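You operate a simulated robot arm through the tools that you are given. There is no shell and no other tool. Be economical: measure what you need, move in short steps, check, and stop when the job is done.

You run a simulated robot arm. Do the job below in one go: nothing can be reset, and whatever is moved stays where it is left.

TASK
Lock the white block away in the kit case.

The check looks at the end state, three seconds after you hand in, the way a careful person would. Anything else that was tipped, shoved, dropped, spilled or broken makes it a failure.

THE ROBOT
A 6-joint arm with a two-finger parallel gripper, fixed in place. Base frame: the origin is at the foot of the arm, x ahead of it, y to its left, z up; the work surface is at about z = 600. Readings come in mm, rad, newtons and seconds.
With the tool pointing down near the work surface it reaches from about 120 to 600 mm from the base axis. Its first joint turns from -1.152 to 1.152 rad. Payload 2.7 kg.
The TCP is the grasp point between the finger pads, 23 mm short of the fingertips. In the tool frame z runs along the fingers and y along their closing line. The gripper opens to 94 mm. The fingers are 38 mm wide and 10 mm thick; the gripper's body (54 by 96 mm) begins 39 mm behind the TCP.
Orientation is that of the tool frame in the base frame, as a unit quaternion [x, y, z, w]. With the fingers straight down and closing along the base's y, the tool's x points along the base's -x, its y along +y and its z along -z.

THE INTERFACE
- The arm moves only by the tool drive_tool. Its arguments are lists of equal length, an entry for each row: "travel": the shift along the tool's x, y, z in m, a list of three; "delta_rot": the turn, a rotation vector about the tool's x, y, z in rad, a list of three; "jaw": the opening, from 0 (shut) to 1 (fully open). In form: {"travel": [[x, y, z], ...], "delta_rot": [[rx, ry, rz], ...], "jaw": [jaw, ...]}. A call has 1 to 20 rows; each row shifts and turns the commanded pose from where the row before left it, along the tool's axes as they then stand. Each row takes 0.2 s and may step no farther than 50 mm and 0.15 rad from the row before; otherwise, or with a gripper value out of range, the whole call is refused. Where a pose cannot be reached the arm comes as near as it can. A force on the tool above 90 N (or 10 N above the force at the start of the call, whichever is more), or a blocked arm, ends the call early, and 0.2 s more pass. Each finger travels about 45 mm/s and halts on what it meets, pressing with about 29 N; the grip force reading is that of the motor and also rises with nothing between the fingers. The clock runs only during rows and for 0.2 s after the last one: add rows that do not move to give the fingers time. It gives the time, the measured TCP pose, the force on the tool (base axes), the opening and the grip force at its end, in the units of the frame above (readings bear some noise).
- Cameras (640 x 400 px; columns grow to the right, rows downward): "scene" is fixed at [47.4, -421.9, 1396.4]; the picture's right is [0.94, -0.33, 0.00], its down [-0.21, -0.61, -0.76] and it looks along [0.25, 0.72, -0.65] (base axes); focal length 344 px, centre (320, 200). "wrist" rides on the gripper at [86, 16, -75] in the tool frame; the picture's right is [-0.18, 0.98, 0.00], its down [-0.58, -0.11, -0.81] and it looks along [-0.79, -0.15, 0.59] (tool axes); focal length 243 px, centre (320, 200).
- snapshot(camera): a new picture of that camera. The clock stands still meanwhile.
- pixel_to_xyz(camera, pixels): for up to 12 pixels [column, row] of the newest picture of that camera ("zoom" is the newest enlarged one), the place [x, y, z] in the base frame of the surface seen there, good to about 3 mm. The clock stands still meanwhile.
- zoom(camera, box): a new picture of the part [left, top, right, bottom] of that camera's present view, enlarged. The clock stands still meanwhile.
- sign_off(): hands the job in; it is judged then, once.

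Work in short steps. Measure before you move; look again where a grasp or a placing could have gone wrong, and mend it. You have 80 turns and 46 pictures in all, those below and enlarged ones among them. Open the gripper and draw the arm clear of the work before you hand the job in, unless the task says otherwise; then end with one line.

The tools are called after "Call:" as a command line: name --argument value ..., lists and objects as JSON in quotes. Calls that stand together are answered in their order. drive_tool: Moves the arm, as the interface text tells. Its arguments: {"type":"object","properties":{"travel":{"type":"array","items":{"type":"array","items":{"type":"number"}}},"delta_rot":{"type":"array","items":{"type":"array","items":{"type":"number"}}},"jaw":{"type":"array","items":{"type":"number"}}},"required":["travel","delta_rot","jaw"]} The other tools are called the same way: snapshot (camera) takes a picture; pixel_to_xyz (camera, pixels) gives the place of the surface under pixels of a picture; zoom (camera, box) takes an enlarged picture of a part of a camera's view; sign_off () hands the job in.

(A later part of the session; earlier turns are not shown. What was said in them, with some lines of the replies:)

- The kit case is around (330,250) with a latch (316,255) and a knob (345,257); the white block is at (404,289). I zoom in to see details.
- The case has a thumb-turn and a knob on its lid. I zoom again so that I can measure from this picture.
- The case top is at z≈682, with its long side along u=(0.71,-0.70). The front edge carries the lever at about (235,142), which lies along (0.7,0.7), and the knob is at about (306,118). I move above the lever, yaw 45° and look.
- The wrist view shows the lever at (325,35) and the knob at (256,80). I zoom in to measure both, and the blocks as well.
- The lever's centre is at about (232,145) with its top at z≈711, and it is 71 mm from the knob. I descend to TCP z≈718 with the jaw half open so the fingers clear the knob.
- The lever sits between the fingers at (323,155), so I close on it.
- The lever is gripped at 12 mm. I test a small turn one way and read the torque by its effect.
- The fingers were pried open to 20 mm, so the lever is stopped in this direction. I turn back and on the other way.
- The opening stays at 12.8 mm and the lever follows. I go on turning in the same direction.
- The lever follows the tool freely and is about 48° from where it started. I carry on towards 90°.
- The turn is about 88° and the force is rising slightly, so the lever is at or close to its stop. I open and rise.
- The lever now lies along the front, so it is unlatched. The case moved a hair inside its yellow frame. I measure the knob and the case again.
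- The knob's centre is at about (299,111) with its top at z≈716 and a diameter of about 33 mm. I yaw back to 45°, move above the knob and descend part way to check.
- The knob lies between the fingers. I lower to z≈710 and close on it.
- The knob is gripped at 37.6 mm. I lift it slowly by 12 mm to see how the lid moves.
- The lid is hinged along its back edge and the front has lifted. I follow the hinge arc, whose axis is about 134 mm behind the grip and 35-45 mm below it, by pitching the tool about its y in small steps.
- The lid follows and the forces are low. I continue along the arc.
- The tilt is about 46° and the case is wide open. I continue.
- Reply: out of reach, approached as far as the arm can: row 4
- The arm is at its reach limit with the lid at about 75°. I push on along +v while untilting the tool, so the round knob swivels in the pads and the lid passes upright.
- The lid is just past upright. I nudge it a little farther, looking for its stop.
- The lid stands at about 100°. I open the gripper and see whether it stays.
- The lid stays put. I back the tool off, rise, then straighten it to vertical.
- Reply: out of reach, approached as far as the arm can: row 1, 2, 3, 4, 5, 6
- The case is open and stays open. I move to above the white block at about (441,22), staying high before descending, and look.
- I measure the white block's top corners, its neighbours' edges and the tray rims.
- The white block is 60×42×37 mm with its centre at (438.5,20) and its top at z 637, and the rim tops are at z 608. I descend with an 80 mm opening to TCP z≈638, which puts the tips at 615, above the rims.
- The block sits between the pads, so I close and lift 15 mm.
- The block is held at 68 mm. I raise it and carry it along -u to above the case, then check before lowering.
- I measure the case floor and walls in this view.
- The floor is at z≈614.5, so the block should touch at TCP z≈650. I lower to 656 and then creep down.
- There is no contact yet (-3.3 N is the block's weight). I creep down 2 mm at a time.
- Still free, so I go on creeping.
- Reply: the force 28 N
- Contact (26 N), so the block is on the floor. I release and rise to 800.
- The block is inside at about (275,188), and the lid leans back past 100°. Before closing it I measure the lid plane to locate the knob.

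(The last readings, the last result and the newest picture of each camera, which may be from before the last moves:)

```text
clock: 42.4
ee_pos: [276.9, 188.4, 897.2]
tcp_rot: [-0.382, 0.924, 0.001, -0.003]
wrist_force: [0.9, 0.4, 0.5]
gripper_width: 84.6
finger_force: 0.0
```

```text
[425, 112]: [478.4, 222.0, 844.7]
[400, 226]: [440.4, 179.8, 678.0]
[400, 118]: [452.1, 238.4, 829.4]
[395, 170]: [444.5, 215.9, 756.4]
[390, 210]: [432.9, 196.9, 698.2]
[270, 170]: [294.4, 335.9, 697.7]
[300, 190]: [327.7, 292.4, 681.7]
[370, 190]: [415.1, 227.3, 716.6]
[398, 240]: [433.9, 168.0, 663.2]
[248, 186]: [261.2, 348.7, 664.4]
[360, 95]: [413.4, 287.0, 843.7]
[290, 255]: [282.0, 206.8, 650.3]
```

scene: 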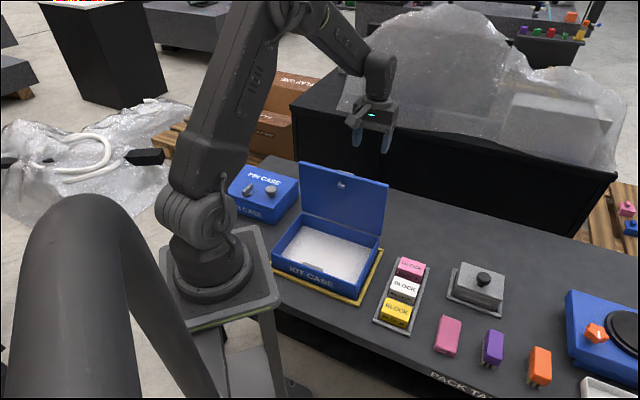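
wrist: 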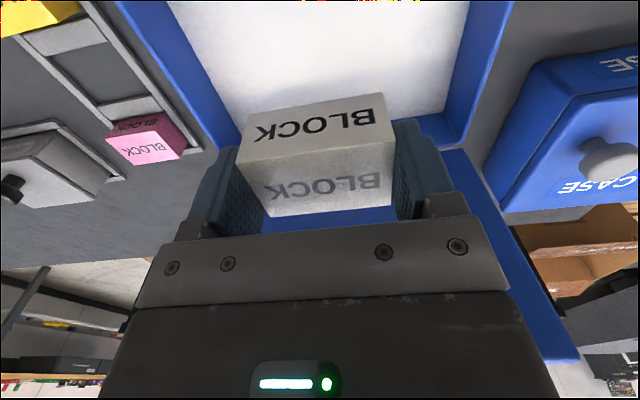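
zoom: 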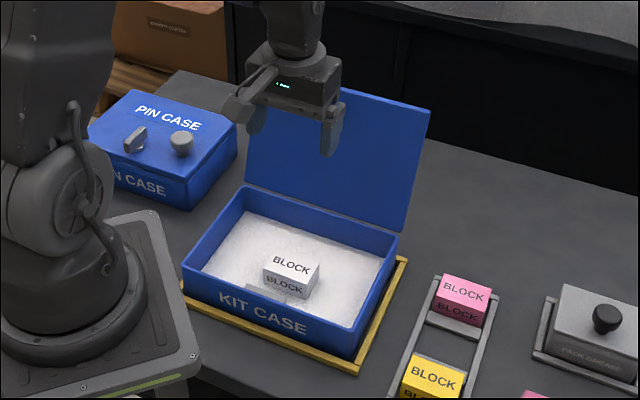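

The lid is at φ≈109° with its hinge at about v=185, z=677, so the knob should be near (454,267,800) behind it. I pass over the lid at z≈897 to just behind the knob, drop to 850 and tilt the tool 0.35.

Call:
drive_tool --travel '[[-0.0408, -0.0138, 0], [-0.0408, -0.0138, 0], [-0.0408, -0.0138, 0], [-0.0408, -0.0138, 0], [-0.0408, -0.0138, 0], [0, 0, 0.045], [0, 0, 0], [0, 0, 0], [0, 0, 0], [0, 0, 0]]' --delta_rot '[[0, 0, 0], [0, 0, 0], [0, 0, 0], [0, 0, 0], [0, 0, 0], [0, 0, 0], [0, 0.117, 0], [0, 0.117, 0], [0, 0.117, 0], [0, 0, 0]]' --jaw '[0.64, 0.64, 0.64, 0.64, 0.64, 0.64, 0.64, 0.64, 0.64, 0.64]'

Call:
snapshot --camera "wrist"

Call:
zoom --camera "scene" --box '[280, 80, 480, 280]'

```text
clock: 44.6
ee_pos: [469.3, 283.9, 848.4]
tcp_rot: [-0.375, 0.91, -0.066, -0.164]
wrist_force: [0.8, 0.0, -0.5]
gripper_width: 60.0
finger_force: 0.1
```

```text
9 pictures are left
```

wrist: 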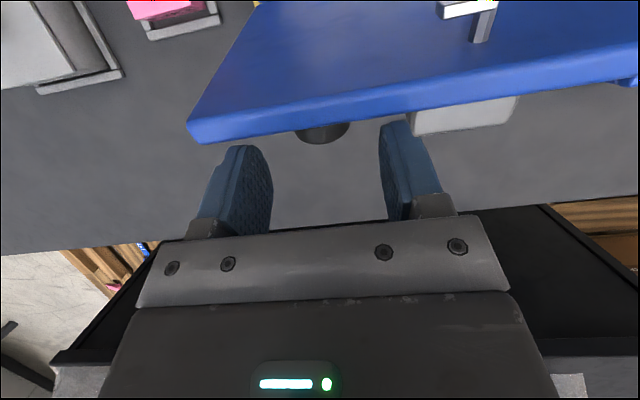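

```text
2.00 times, centred on (380, 180) of scene
```

zoom: 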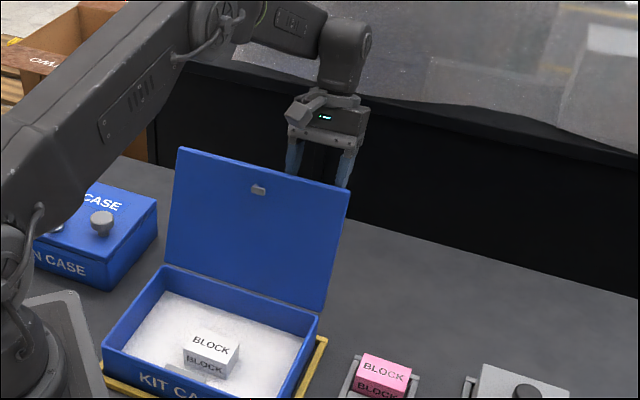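

The knob at (322,133) is centred between the fingers. I descend 48 mm, then move 22 mm toward the lid.

Call:
drive_tool --travel '[[-0.008, 0, 0.0226], [-0.008, 0, 0.0226], [0, 0, 0], [0.0103, 0, 0.0037], [0.0103, 0, 0.0037], [0, 0, 0]]' --delta_rot '[[0, 0, 0], [0, 0, 0], [0, 0, 0], [0, 0, 0], [0, 0, 0], [0, 0, 0]]' --jaw '[0.64, 0.64, 0.64, 0.64, 0.64, 0.64]'

Call:
snapshot --camera "wrist"

```text
clock: 46.0
ee_pos: [454.3, 269.5, 800.1]
tcp_rot: [-0.377, 0.909, -0.067, -0.162]
wrist_force: [1.9, 7.4, 11.0]
gripper_width: 59.6
finger_force: 0.1
```

```text
7 pictures are left
```

wrist: 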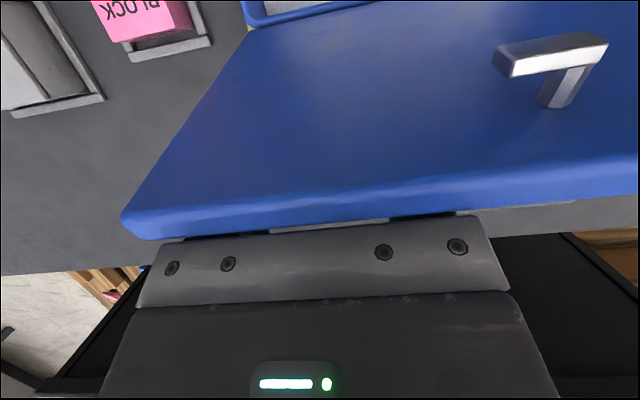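

The body is lightly touching the lid, with the fingers behind it around the knob. I close and read the width; about 37.6 mm would mean the knob is held.

Call:
drive_tool --travel '[[0, 0, 0], [0, 0, 0], [0, 0, 0], [0, 0, 0]]' --delta_rot '[[0, 0, 0], [0, 0, 0], [0, 0, 0], [0, 0, 0]]' --jaw '[0.4, 0.2, 0, 0]'

```text
clock: 47.0
ee_pos: [454.4, 267.8, 800.4]
tcp_rot: [-0.376, 0.91, -0.067, -0.162]
wrist_force: [7.3, 3.7, 23.0]
gripper_width: 37.7
finger_force: 29.1
```

The knob is held (37.7 mm). I reverse along the hinge arc, tilting the tool gradually while the knob swivels in the pads.

Call:
drive_tool --travel '[[0.0124, 0, -0.0024], [0.0127, 0, -0.0005], [0.0125, 0, 0.0016], [0.0122, 0, 0.0035], [0.0114, 0, 0.00535], [0, 0, 0]]' --delta_rot '[[0, 0.07, 0], [0, 0.07, 0], [0, 0.07, 0], [0, 0.07, 0], [0, 0.07, 0], [0, 0, 0]]' --jaw '[0, 0, 0, 0, 0, 0]'

Call:
snapshot --camera "scene"

```text
clock: 48.4
ee_pos: [411.9, 225.3, 820.7]
tcp_rot: [-0.358, 0.867, -0.132, -0.32]
wrist_force: [10.2, -3.9, -1.9]
gripper_width: 37.6
finger_force: 28.8
```

```text
6 pictures are left
```

scene: 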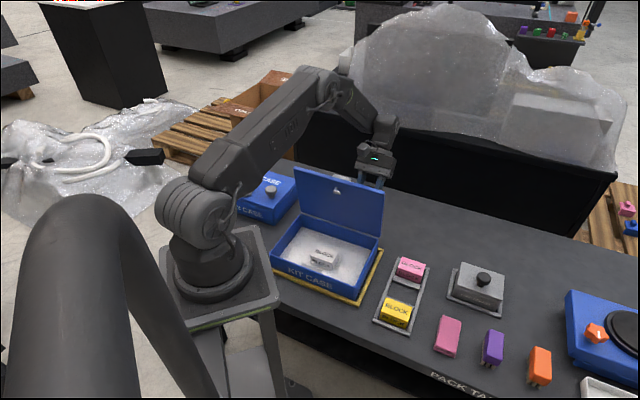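

The lid follows with low forces. I continue down the arc.

Call:
drive_tool --travel '[[0.0104, 0, 0.007], [0.0093, 0, 0.00865], [0.0078, 0, 0.0099], [0.0063, 0, 0.011], [0.0049, 0, 0.0117], [0.0035, 0, 0.0121], [0, 0, 0]]' --delta_rot '[[0, 0.07, 0], [0, 0.07, 0], [0, 0.0524, 0], [0, 0.035, 0], [0, 0.035, 0], [0, 0, 0], [0, 0, 0]]' --jaw '[0, 0, 0, 0, 0, 0, 0]'

```text
clock: 50.0
ee_pos: [359.4, 172.7, 814.2]
tcp_rot: [-0.338, 0.818, -0.178, -0.431]
wrist_force: [5.1, 4.1, -3.0]
gripper_width: 37.9
finger_force: 28.8
```

It is tracking well at φ≈56°. I continue down to about 26°.

Call:
drive_tool --travel '[[0.0024, 0, 0.0124], [0.0017, 0, 0.0126], [0.0015, 0, 0.0124], [0.0013, 0, 0.0127], [0.0013, 0, 0.0126], [0.0016, 0, 0.0125], [0, 0, 0]]' --delta_rot '[[0, -0.044, 0], [0, -0.07, 0], [0, -0.07, 0], [0, -0.087, 0], [0, -0.105, 0], [0, -0.105, 0], [0, 0, 0]]' --jaw '[0, 0, 0, 0, 0, 0, 0]'

Call:
zoom --camera "scene" --box '[250, 130, 450, 330]'

```text
clock: 51.6
ee_pos: [316.7, 129.4, 771.3]
tcp_rot: [-0.37, 0.897, -0.092, -0.225]
wrist_force: [7.4, -30.3, 6.8]
gripper_width: 37.8
finger_force: 29.4
```

```text
2.00 times, centred on (350, 230) of scene
```

zoom: 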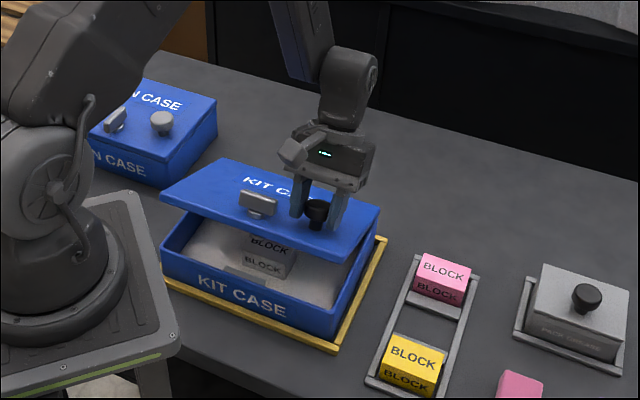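

The lid is at about 26° with a modest side force. I continue with a slight correction toward the hinge, stopping short of closed.

Call:
drive_tool --travel '[[0, 0, 0.0116], [0.0015, 0, 0.0123], [0.002, 0, 0.0125], [0.0019, 0, 0.0125], [0, 0, 0]]' --delta_rot '[[0, -0.09, 0], [0, -0.09, 0], [0, -0.09, 0], [0, -0.09, 0], [0, 0, 0]]' --jaw '[0, 0, 0, 0, 0]'

```text
clock: 52.8
ee_pos: [300.4, 112.6, 726.3]
tcp_rot: [-0.378, 0.923, -0.024, -0.061]
wrist_force: [11.6, -46.5, 6.9]
gripper_width: 37.7
finger_force: 29.1
```

The side force is about 47 N, mainly along +u. I relieve it by shifting slightly that way, then finish the last of the closing motion.

Call:
drive_tool --travel '[[0.0015, -0.002, 0], [0.001, 0, 0.006], [0.001, 0, 0.005], [0, 0, 0]]' --delta_rot '[[0, 0, 0], [0, -0.07, 0], [0, -0.06, 0], [0, 0, 0]]' --jaw '[0, 0, 0, 0]'

Call:
zoom --camera "scene" --box '[260, 190, 420, 320]'

```text
clock: 53.8
ee_pos: [300.4, 110.6, 716.0]
tcp_rot: [-0.382, 0.924, 0.002, 0.002]
wrist_force: [5.4, -12.7, -5.2]
gripper_width: 37.5
finger_force: 28.9
```

```text
3.08 times, centred on (340, 255) of scene
```

zoom: 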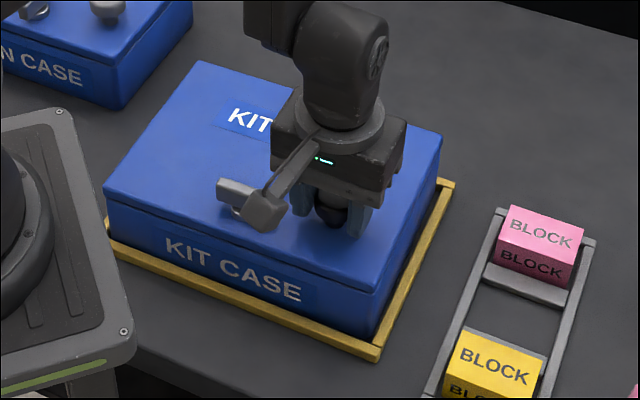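

The lid looks shut. I press down gently to confirm it is seated.

Call:
drive_tool --travel '[[0, 0, 0.002], [0, 0, 0.002], [0, 0, 0]]' --delta_rot '[[0, 0, 0], [0, 0, 0], [0, 0, 0]]' --jaw '[0, 0, 0]'

```text
clock: 54.6
ee_pos: [299.9, 110.3, 713.1]
tcp_rot: [-0.382, 0.924, 0.001, 0.003]
wrist_force: [0.8, -18.3, 23.0]
gripper_width: 37.8
finger_force: 28.9
```

The lid is seated (23 N). I release, rise and move away to -u while rotating 90° for the lever, then measure the lever.

Call:
drive_tool --travel '[[0, 0, -0.001], [0, 0, 0], [0, 0, 0], [0, 0, -0.04], [0, 0, -0.04], [0, 0, -0.04], [0, 0, -0.04], [0.0118, 0.0363, 0], [0.0118, 0.0363, 0], [0, 0, 0], [0, 0, 0], [0, 0, 0], [0, 0, 0], [0, 0, 0], [0, 0, 0], [0, 0, 0], [0, 0, 0], [0, 0, 0], [0, 0, 0], [0, 0, 0]]' --delta_rot '[[0, 0, 0], [0, 0, 0], [0, 0, 0], [0, 0, 0], [0, 0, 0], [0, 0, 0], [0, 0, 0], [0, 0, 0], [0, 0, 0], [0, 0, -0.141], [0, 0, -0.141], [0, 0, -0.141], [0, 0, -0.141], [0, 0, -0.141], [0, 0, -0.141], [0, 0, -0.141], [0, 0, -0.141], [0, 0, -0.141], [0, 0, -0.141], [0, 0, -0.141]]' --jaw '[0.45, 0.6, 0.6, 0.6, 0.6, 0.6, 0.6, 0.5, 0.5, 0.5, 0.5, 0.5, 0.5, 0.5, 0.5, 0.5, 0.5, 0.5, 0.5, 0.5]'

Call:
zoom --camera "scene" --box '[280, 200, 400, 320]'

Call:
pixel_to_xyz --camera "scene" --pixels '[[307, 247], [322, 253], [314, 250], [345, 256], [311, 249], [318, 251]]'

```text
clock: 58.8
ee_pos: [218.1, 127.5, 812.8]
tcp_rot: [0.92, -0.392, 0.0, -0.001]
wrist_force: [0.4, 0.2, 0.4]
gripper_width: 47.1
finger_force: 0.0
out of reach, approached as far as the arm can: row 5, 6, 7, 8
```

```text
3.33 times, centred on (340, 260) of scene
```

zoom: 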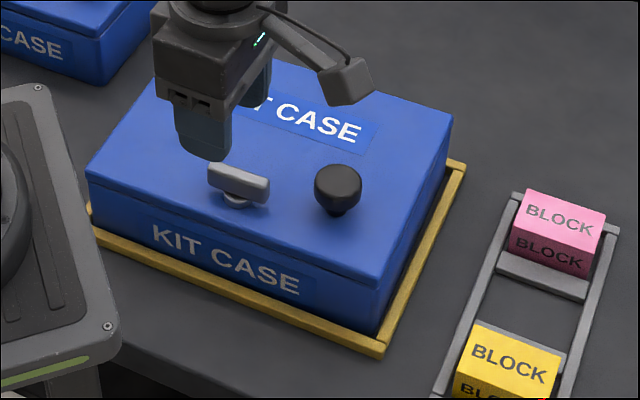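

```text
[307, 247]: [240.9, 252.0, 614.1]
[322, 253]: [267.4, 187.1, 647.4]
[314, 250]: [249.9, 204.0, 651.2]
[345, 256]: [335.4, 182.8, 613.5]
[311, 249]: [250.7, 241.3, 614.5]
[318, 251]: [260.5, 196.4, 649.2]
```

The scene reading used an older picture, so I measure on the newest zoom.

Call:
pixel_to_xyz --camera "zoom" --pixels '[[213, 171], [266, 187], [240, 178], [226, 175], [252, 184], [336, 180], [326, 178], [348, 180], [88, 176], [372, 282]]'

```text
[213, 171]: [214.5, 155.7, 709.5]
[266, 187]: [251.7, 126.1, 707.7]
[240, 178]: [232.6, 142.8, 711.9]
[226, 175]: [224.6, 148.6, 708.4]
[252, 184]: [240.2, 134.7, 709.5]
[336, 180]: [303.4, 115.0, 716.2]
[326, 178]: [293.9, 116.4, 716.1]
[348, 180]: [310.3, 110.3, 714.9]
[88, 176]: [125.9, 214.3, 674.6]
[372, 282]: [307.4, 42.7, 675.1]
```

The lever's centre is at about (233,143.5). I align and descend to z≈718 with the jaw half open.

Call:
drive_tool --travel '[[-0.0013, -0.0218, 0], [0, 0, 0.035], [0, 0, 0.035], [0, 0, 0.024], [0, 0, 0]]' --delta_rot '[[0, 0, 0], [0, 0, 0], [0, 0, 0], [0, 0, 0], [0, 0, 0]]' --jaw '[0.5, 0.5, 0.5, 0.5, 0.5]'

Call:
snapshot --camera "wrist"

```text
clock: 60.0
ee_pos: [248.7, 152.8, 731.3]
tcp_rot: [0.92, -0.393, 0.004, 0.008]
wrist_force: [0.2, -0.2, 0.9]
gripper_width: 47.3
finger_force: 0.0
out of reach, approached as far as the arm can: row 3, 4
```

```text
2 pictures are left
```

wrist: 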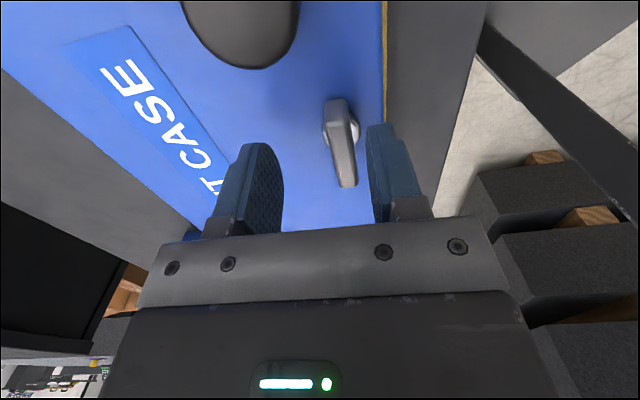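

The arm stops short at this yaw; it is at (249,153,731) and not where I commanded it. I rise, rotate back to the 45° yaw that worked before and test the reach there.

Call:
drive_tool --travel '[[0, 0, -0.04], [0, 0, 0], [0, 0, 0], [0, 0, 0], [0, 0, 0], [0, 0, 0], [0, 0, 0], [0, 0, 0], [0, 0, 0], [0, 0, 0], [0, 0, 0], [0, 0, 0], [0, 0, 0]]' --delta_rot '[[0, 0, 0], [0, 0, 0.141], [0, 0, 0.141], [0, 0, 0.141], [0, 0, 0.141], [0, 0, 0.141], [0, 0, 0.141], [0, 0, 0.141], [0, 0, 0.141], [0, 0, 0.141], [0, 0, 0.141], [0, 0, 0.141], [0, 0, 0]]' --jaw '[0.5, 0.5, 0.5, 0.5, 0.5, 0.5, 0.5, 0.5, 0.5, 0.5, 0.5, 0.5, 0.5]'

```text
clock: 62.8
ee_pos: [247.6, 152.4, 770.5]
tcp_rot: [-0.381, 0.925, 0.0, 0.002]
wrist_force: [0.2, -0.2, -0.2]
gripper_width: 46.9
finger_force: 0.0
```

I test the reach at yaw 45° by moving over the lever's centre at this height.

Call:
drive_tool --travel '[[0.0083, 0.002, 0], [0.0083, 0.002, 0], [0, 0, -0.03], [0, 0, -0.03], [0, 0, 0]]' --delta_rot '[[0, 0, 0], [0, 0, 0], [0, 0, 0], [0, 0, 0], [0, 0, 0]]' --jaw '[0.5, 0.5, 0.5, 0.5, 0.5]'

```text
clock: 64.0
ee_pos: [239.0, 143.4, 815.7]
tcp_rot: [-0.382, 0.924, 0.0, 0.013]
wrist_force: [-0.4, 0.4, -0.4]
gripper_width: 46.9
finger_force: 0.1
out of reach, approached as far as the arm can: row 4
```

The arm seems to be in an awkward wrist branch near a singularity. I withdraw out toward the start pose, where the wrist is well conditioned, so I can come back along the path that worked the first time.

Call:
drive_tool --travel '[[-0.0291, -0.0091, -0.01], [-0.0291, -0.0091, -0.038], [-0.0291, -0.0091, -0.038], [-0.0291, -0.0091, -0.038], [-0.0291, -0.0091, -0.038], [-0.0291, -0.0091, -0.038], [0, 0, 0], [0, 0, 0], [0, 0, 0], [0, 0, 0], [0, 0, 0], [0, 0, 0], [0, 0, 0]]' --delta_rot '[[0, 0, 0], [0, 0, 0], [0, 0, 0], [0, 0, 0], [0, 0, 0], [0, 0, 0], [0, 0, 0.131], [0, 0, 0.131], [0, 0, 0.131], [0, 0, 0.131], [0, 0, 0.131], [0, 0, 0.131], [0, 0, 0]]' --jaw '[0.5, 0.5, 0.5, 0.5, 0.5, 0.5, 0.5, 0.5, 0.5, 0.5, 0.5, 0.5, 0.5]'

```text
clock: 66.8
ee_pos: [393.7, 226.3, 1031.9]
tcp_rot: [0.002, 1.0, 0.002, 0.001]
wrist_force: [0.8, -0.3, 0.5]
gripper_width: 47.1
finger_force: 0.0
out of reach, approached as far as the arm can: row 1, 2
```

I am back near the start pose and upright. I return over the lever by the original path at yaw 0.

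Call:
drive_tool --travel '[[0.0265, -0.0138, 0.0263], [0.0265, -0.0138, 0.0263], [0.0265, -0.0138, 0.0263], [0.0265, -0.0138, 0.0263], [0.0265, -0.0138, 0.0263], [0.0265, -0.0138, 0.0263], [0, 0, 0]]' --delta_rot '[[0, 0, 0], [0, 0, 0], [0, 0, 0], [0, 0, 0], [0, 0, 0], [0, 0, 0], [0, 0, 0]]' --jaw '[0.5, 0.5, 0.5, 0.5, 0.5, 0.5, 0.5]'

```text
clock: 68.4
ee_pos: [231.7, 142.6, 870.1]
tcp_rot: [0.002, 1.0, 0.001, 0.0]
wrist_force: [-0.9, 0.3, -0.3]
gripper_width: 47.0
finger_force: 0.1
```

The reach is back. I rotate to yaw ≈133° for the lever at this height.

Call:
drive_tool --travel '[[0, 0, 0], [0, 0, 0], [0, 0, 0], [0, 0, 0], [0, 0, 0], [0, 0, 0], [0, 0, 0], [0, 0, 0], [0, 0, 0], [0, 0, 0], [0, 0, 0], [0, 0, 0], [0, 0, 0], [0, 0, 0], [0, 0, 0], [0, 0, 0], [0, 0, 0], [0, 0, 0]]' --delta_rot '[[0, 0, -0.137], [0, 0, -0.137], [0, 0, -0.137], [0, 0, -0.137], [0, 0, -0.137], [0, 0, -0.137], [0, 0, -0.137], [0, 0, -0.137], [0, 0, -0.137], [0, 0, -0.137], [0, 0, -0.137], [0, 0, -0.137], [0, 0, -0.137], [0, 0, -0.137], [0, 0, -0.137], [0, 0, -0.137], [0, 0, -0.137], [0, 0, 0]]' --jaw '[0.5, 0.5, 0.5, 0.5, 0.5, 0.5, 0.5, 0.5, 0.5, 0.5, 0.5, 0.5, 0.5, 0.5, 0.5, 0.5, 0.5, 0.5]'

```text
clock: 72.2
ee_pos: [234.1, 145.0, 873.7]
tcp_rot: [0.918, -0.396, 0.0, -0.002]
wrist_force: [0.3, -0.3, -0.1]
gripper_width: 47.1
finger_force: 0.1
```

Good, the pose is as commanded. I descend to z≈718 over the lever.

Call:
drive_tool --travel '[[0, 0.0015, 0.039], [0, 0, 0.039], [0, 0, 0.039], [0, 0, 0.038], [0, 0, 0]]' --delta_rot '[[0, 0, 0], [0, 0, 0], [0, 0, 0], [0, 0, 0], [0, 0, 0]]' --jaw '[0.5, 0.5, 0.5, 0.5, 0.5]'

```text
clock: 73.4
ee_pos: [233.5, 144.7, 718.8]
tcp_rot: [0.918, -0.396, 0.0, -0.002]
wrist_force: [0.8, 0.4, 0.3]
gripper_width: 47.0
finger_force: 0.1
```

I close on the lever; about 12 mm is expected.

Call:
drive_tool --travel '[[0, 0, 0], [0, 0, 0], [0, 0, 0], [0, 0, 0], [0, 0, 0]]' --delta_rot '[[0, 0, 0], [0, 0, 0], [0, 0, 0], [0, 0, 0], [0, 0, 0]]' --jaw '[0.3, 0.15, 0.05, 0, 0]'

```text
clock: 74.6
ee_pos: [233.8, 146.5, 719.8]
tcp_rot: [0.918, -0.397, 0.001, -0.003]
wrist_force: [11.8, 6.6, 6.0]
gripper_width: 12.6
finger_force: 29.0
```

The lever is held at 12.6 mm. I turn it back 1.5 rad.

Call:
drive_tool --travel '[[0, 0, 0], [0, 0, 0], [0, 0, 0], [0, 0, 0], [0, 0, 0], [0, 0, 0], [0, 0, 0], [0, 0, 0], [0, 0, 0], [0, 0, 0], [0, 0, 0], [0, 0, 0], [0, 0, 0], [0, 0, 0], [0, 0, 0], [0, 0, 0]]' --delta_rot '[[0, 0, 0.1], [0, 0, 0.1], [0, 0, 0.1], [0, 0, 0.1], [0, 0, 0.1], [0, 0, 0.1], [0, 0, 0.1], [0, 0, 0.1], [0, 0, 0.1], [0, 0, 0.1], [0, 0, 0.1], [0, 0, 0.1], [0, 0, 0.1], [0, 0, 0.1], [0, 0, 0.1], [0, 0, 0]]' --jaw '[0, 0, 0, 0, 0, 0, 0, 0, 0, 0, 0, 0, 0, 0, 0, 0]'

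```text
clock: 78.0
ee_pos: [233.3, 143.8, 718.4]
tcp_rot: [-0.4, 0.917, 0.001, 0.0]
wrist_force: [-15.3, -3.5, 15.3]
gripper_width: 12.7
finger_force: 28.3
```

Yaw is 47° and the grip is still tight. I nudge 0.06 rad more to reach the stop.

Call:
drive_tool --travel '[[0, 0, 0], [0, 0, 0], [0, 0, 0]]' --delta_rot '[[0, 0, 0.03], [0, 0, 0.03], [0, 0, 0]]' --jaw '[0, 0, 0]'

```text
clock: 78.8
ee_pos: [233.4, 144.0, 719.0]
tcp_rot: [-0.374, 0.927, 0.001, 0.002]
wrist_force: [-13.1, -3.0, 9.7]
gripper_width: 12.6
finger_force: 28.8
```

There is still no prying, so I nudge once more.

Call:
drive_tool --travel '[[0, 0, 0], [0, 0, 0], [0, 0, 0]]' --delta_rot '[[0, 0, 0.03], [0, 0, 0.03], [0, 0, 0]]' --jaw '[0, 0, 0]'

```text
clock: 79.6
ee_pos: [233.5, 145.7, 719.0]
tcp_rot: [-0.347, 0.938, 0.001, 0.001]
wrist_force: [-11.6, -1.9, 0.2]
gripper_width: 14.4
finger_force: 28.8
```

The opening has begun to widen (14.4 mm), so the stop is reached and the lever is locked. I ease back, release and rise.

Call:
drive_tool --travel '[[0, 0, 0], [0, 0, 0], [0, 0, 0], [0, 0, 0], [0, 0, -0.035], [0, 0, -0.04], [0, 0, -0.04], [0, 0, -0.04], [-0.03, -0.009, -0.025], [-0.03, -0.009, -0.025], [-0.03, -0.009, -0.025], [-0.03, -0.009, -0.025], [0, 0, 0]]' --delta_rot '[[0, 0, -0.06], [0, 0, 0], [0, 0, 0], [0, 0, 0], [0, 0, 0], [0, 0, 0], [0, 0, 0], [0, 0, 0], [0, 0, 0], [0, 0, 0], [0, 0, 0], [0, 0, 0], [0, 0, 0]]' --jaw '[0, 0.2, 0.4, 0.5, 0.5, 0.5, 0.5, 0.5, 0.5, 0.5, 0.5, 0.5, 0.5]'

Call:
zoom --camera "scene" --box '[260, 190, 440, 330]'

```text
clock: 82.4
ee_pos: [339.7, 199.0, 975.2]
tcp_rot: [-0.374, 0.928, 0.001, 0.001]
wrist_force: [-0.1, 0.5, 0.1]
gripper_width: 47.3
finger_force: 0.0
```

```text
2.86 times, centred on (350, 260) of scene
```

zoom: 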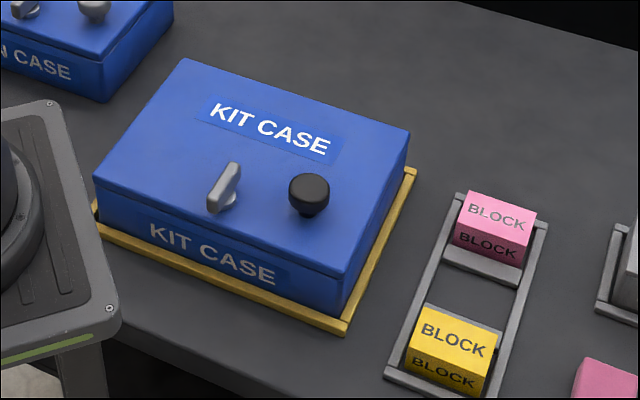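

The lid is shut, the lever at (225,188) is back in its locked position, and the other blocks and the case are where they were. The gripper is open and clear, so I hand in.

Call:
sign_off

```text
The job is handed in.
```

The white block is in the kit case, with the lid closed and the lever turned back to its locked stop; the arm is clear with its gripper open.
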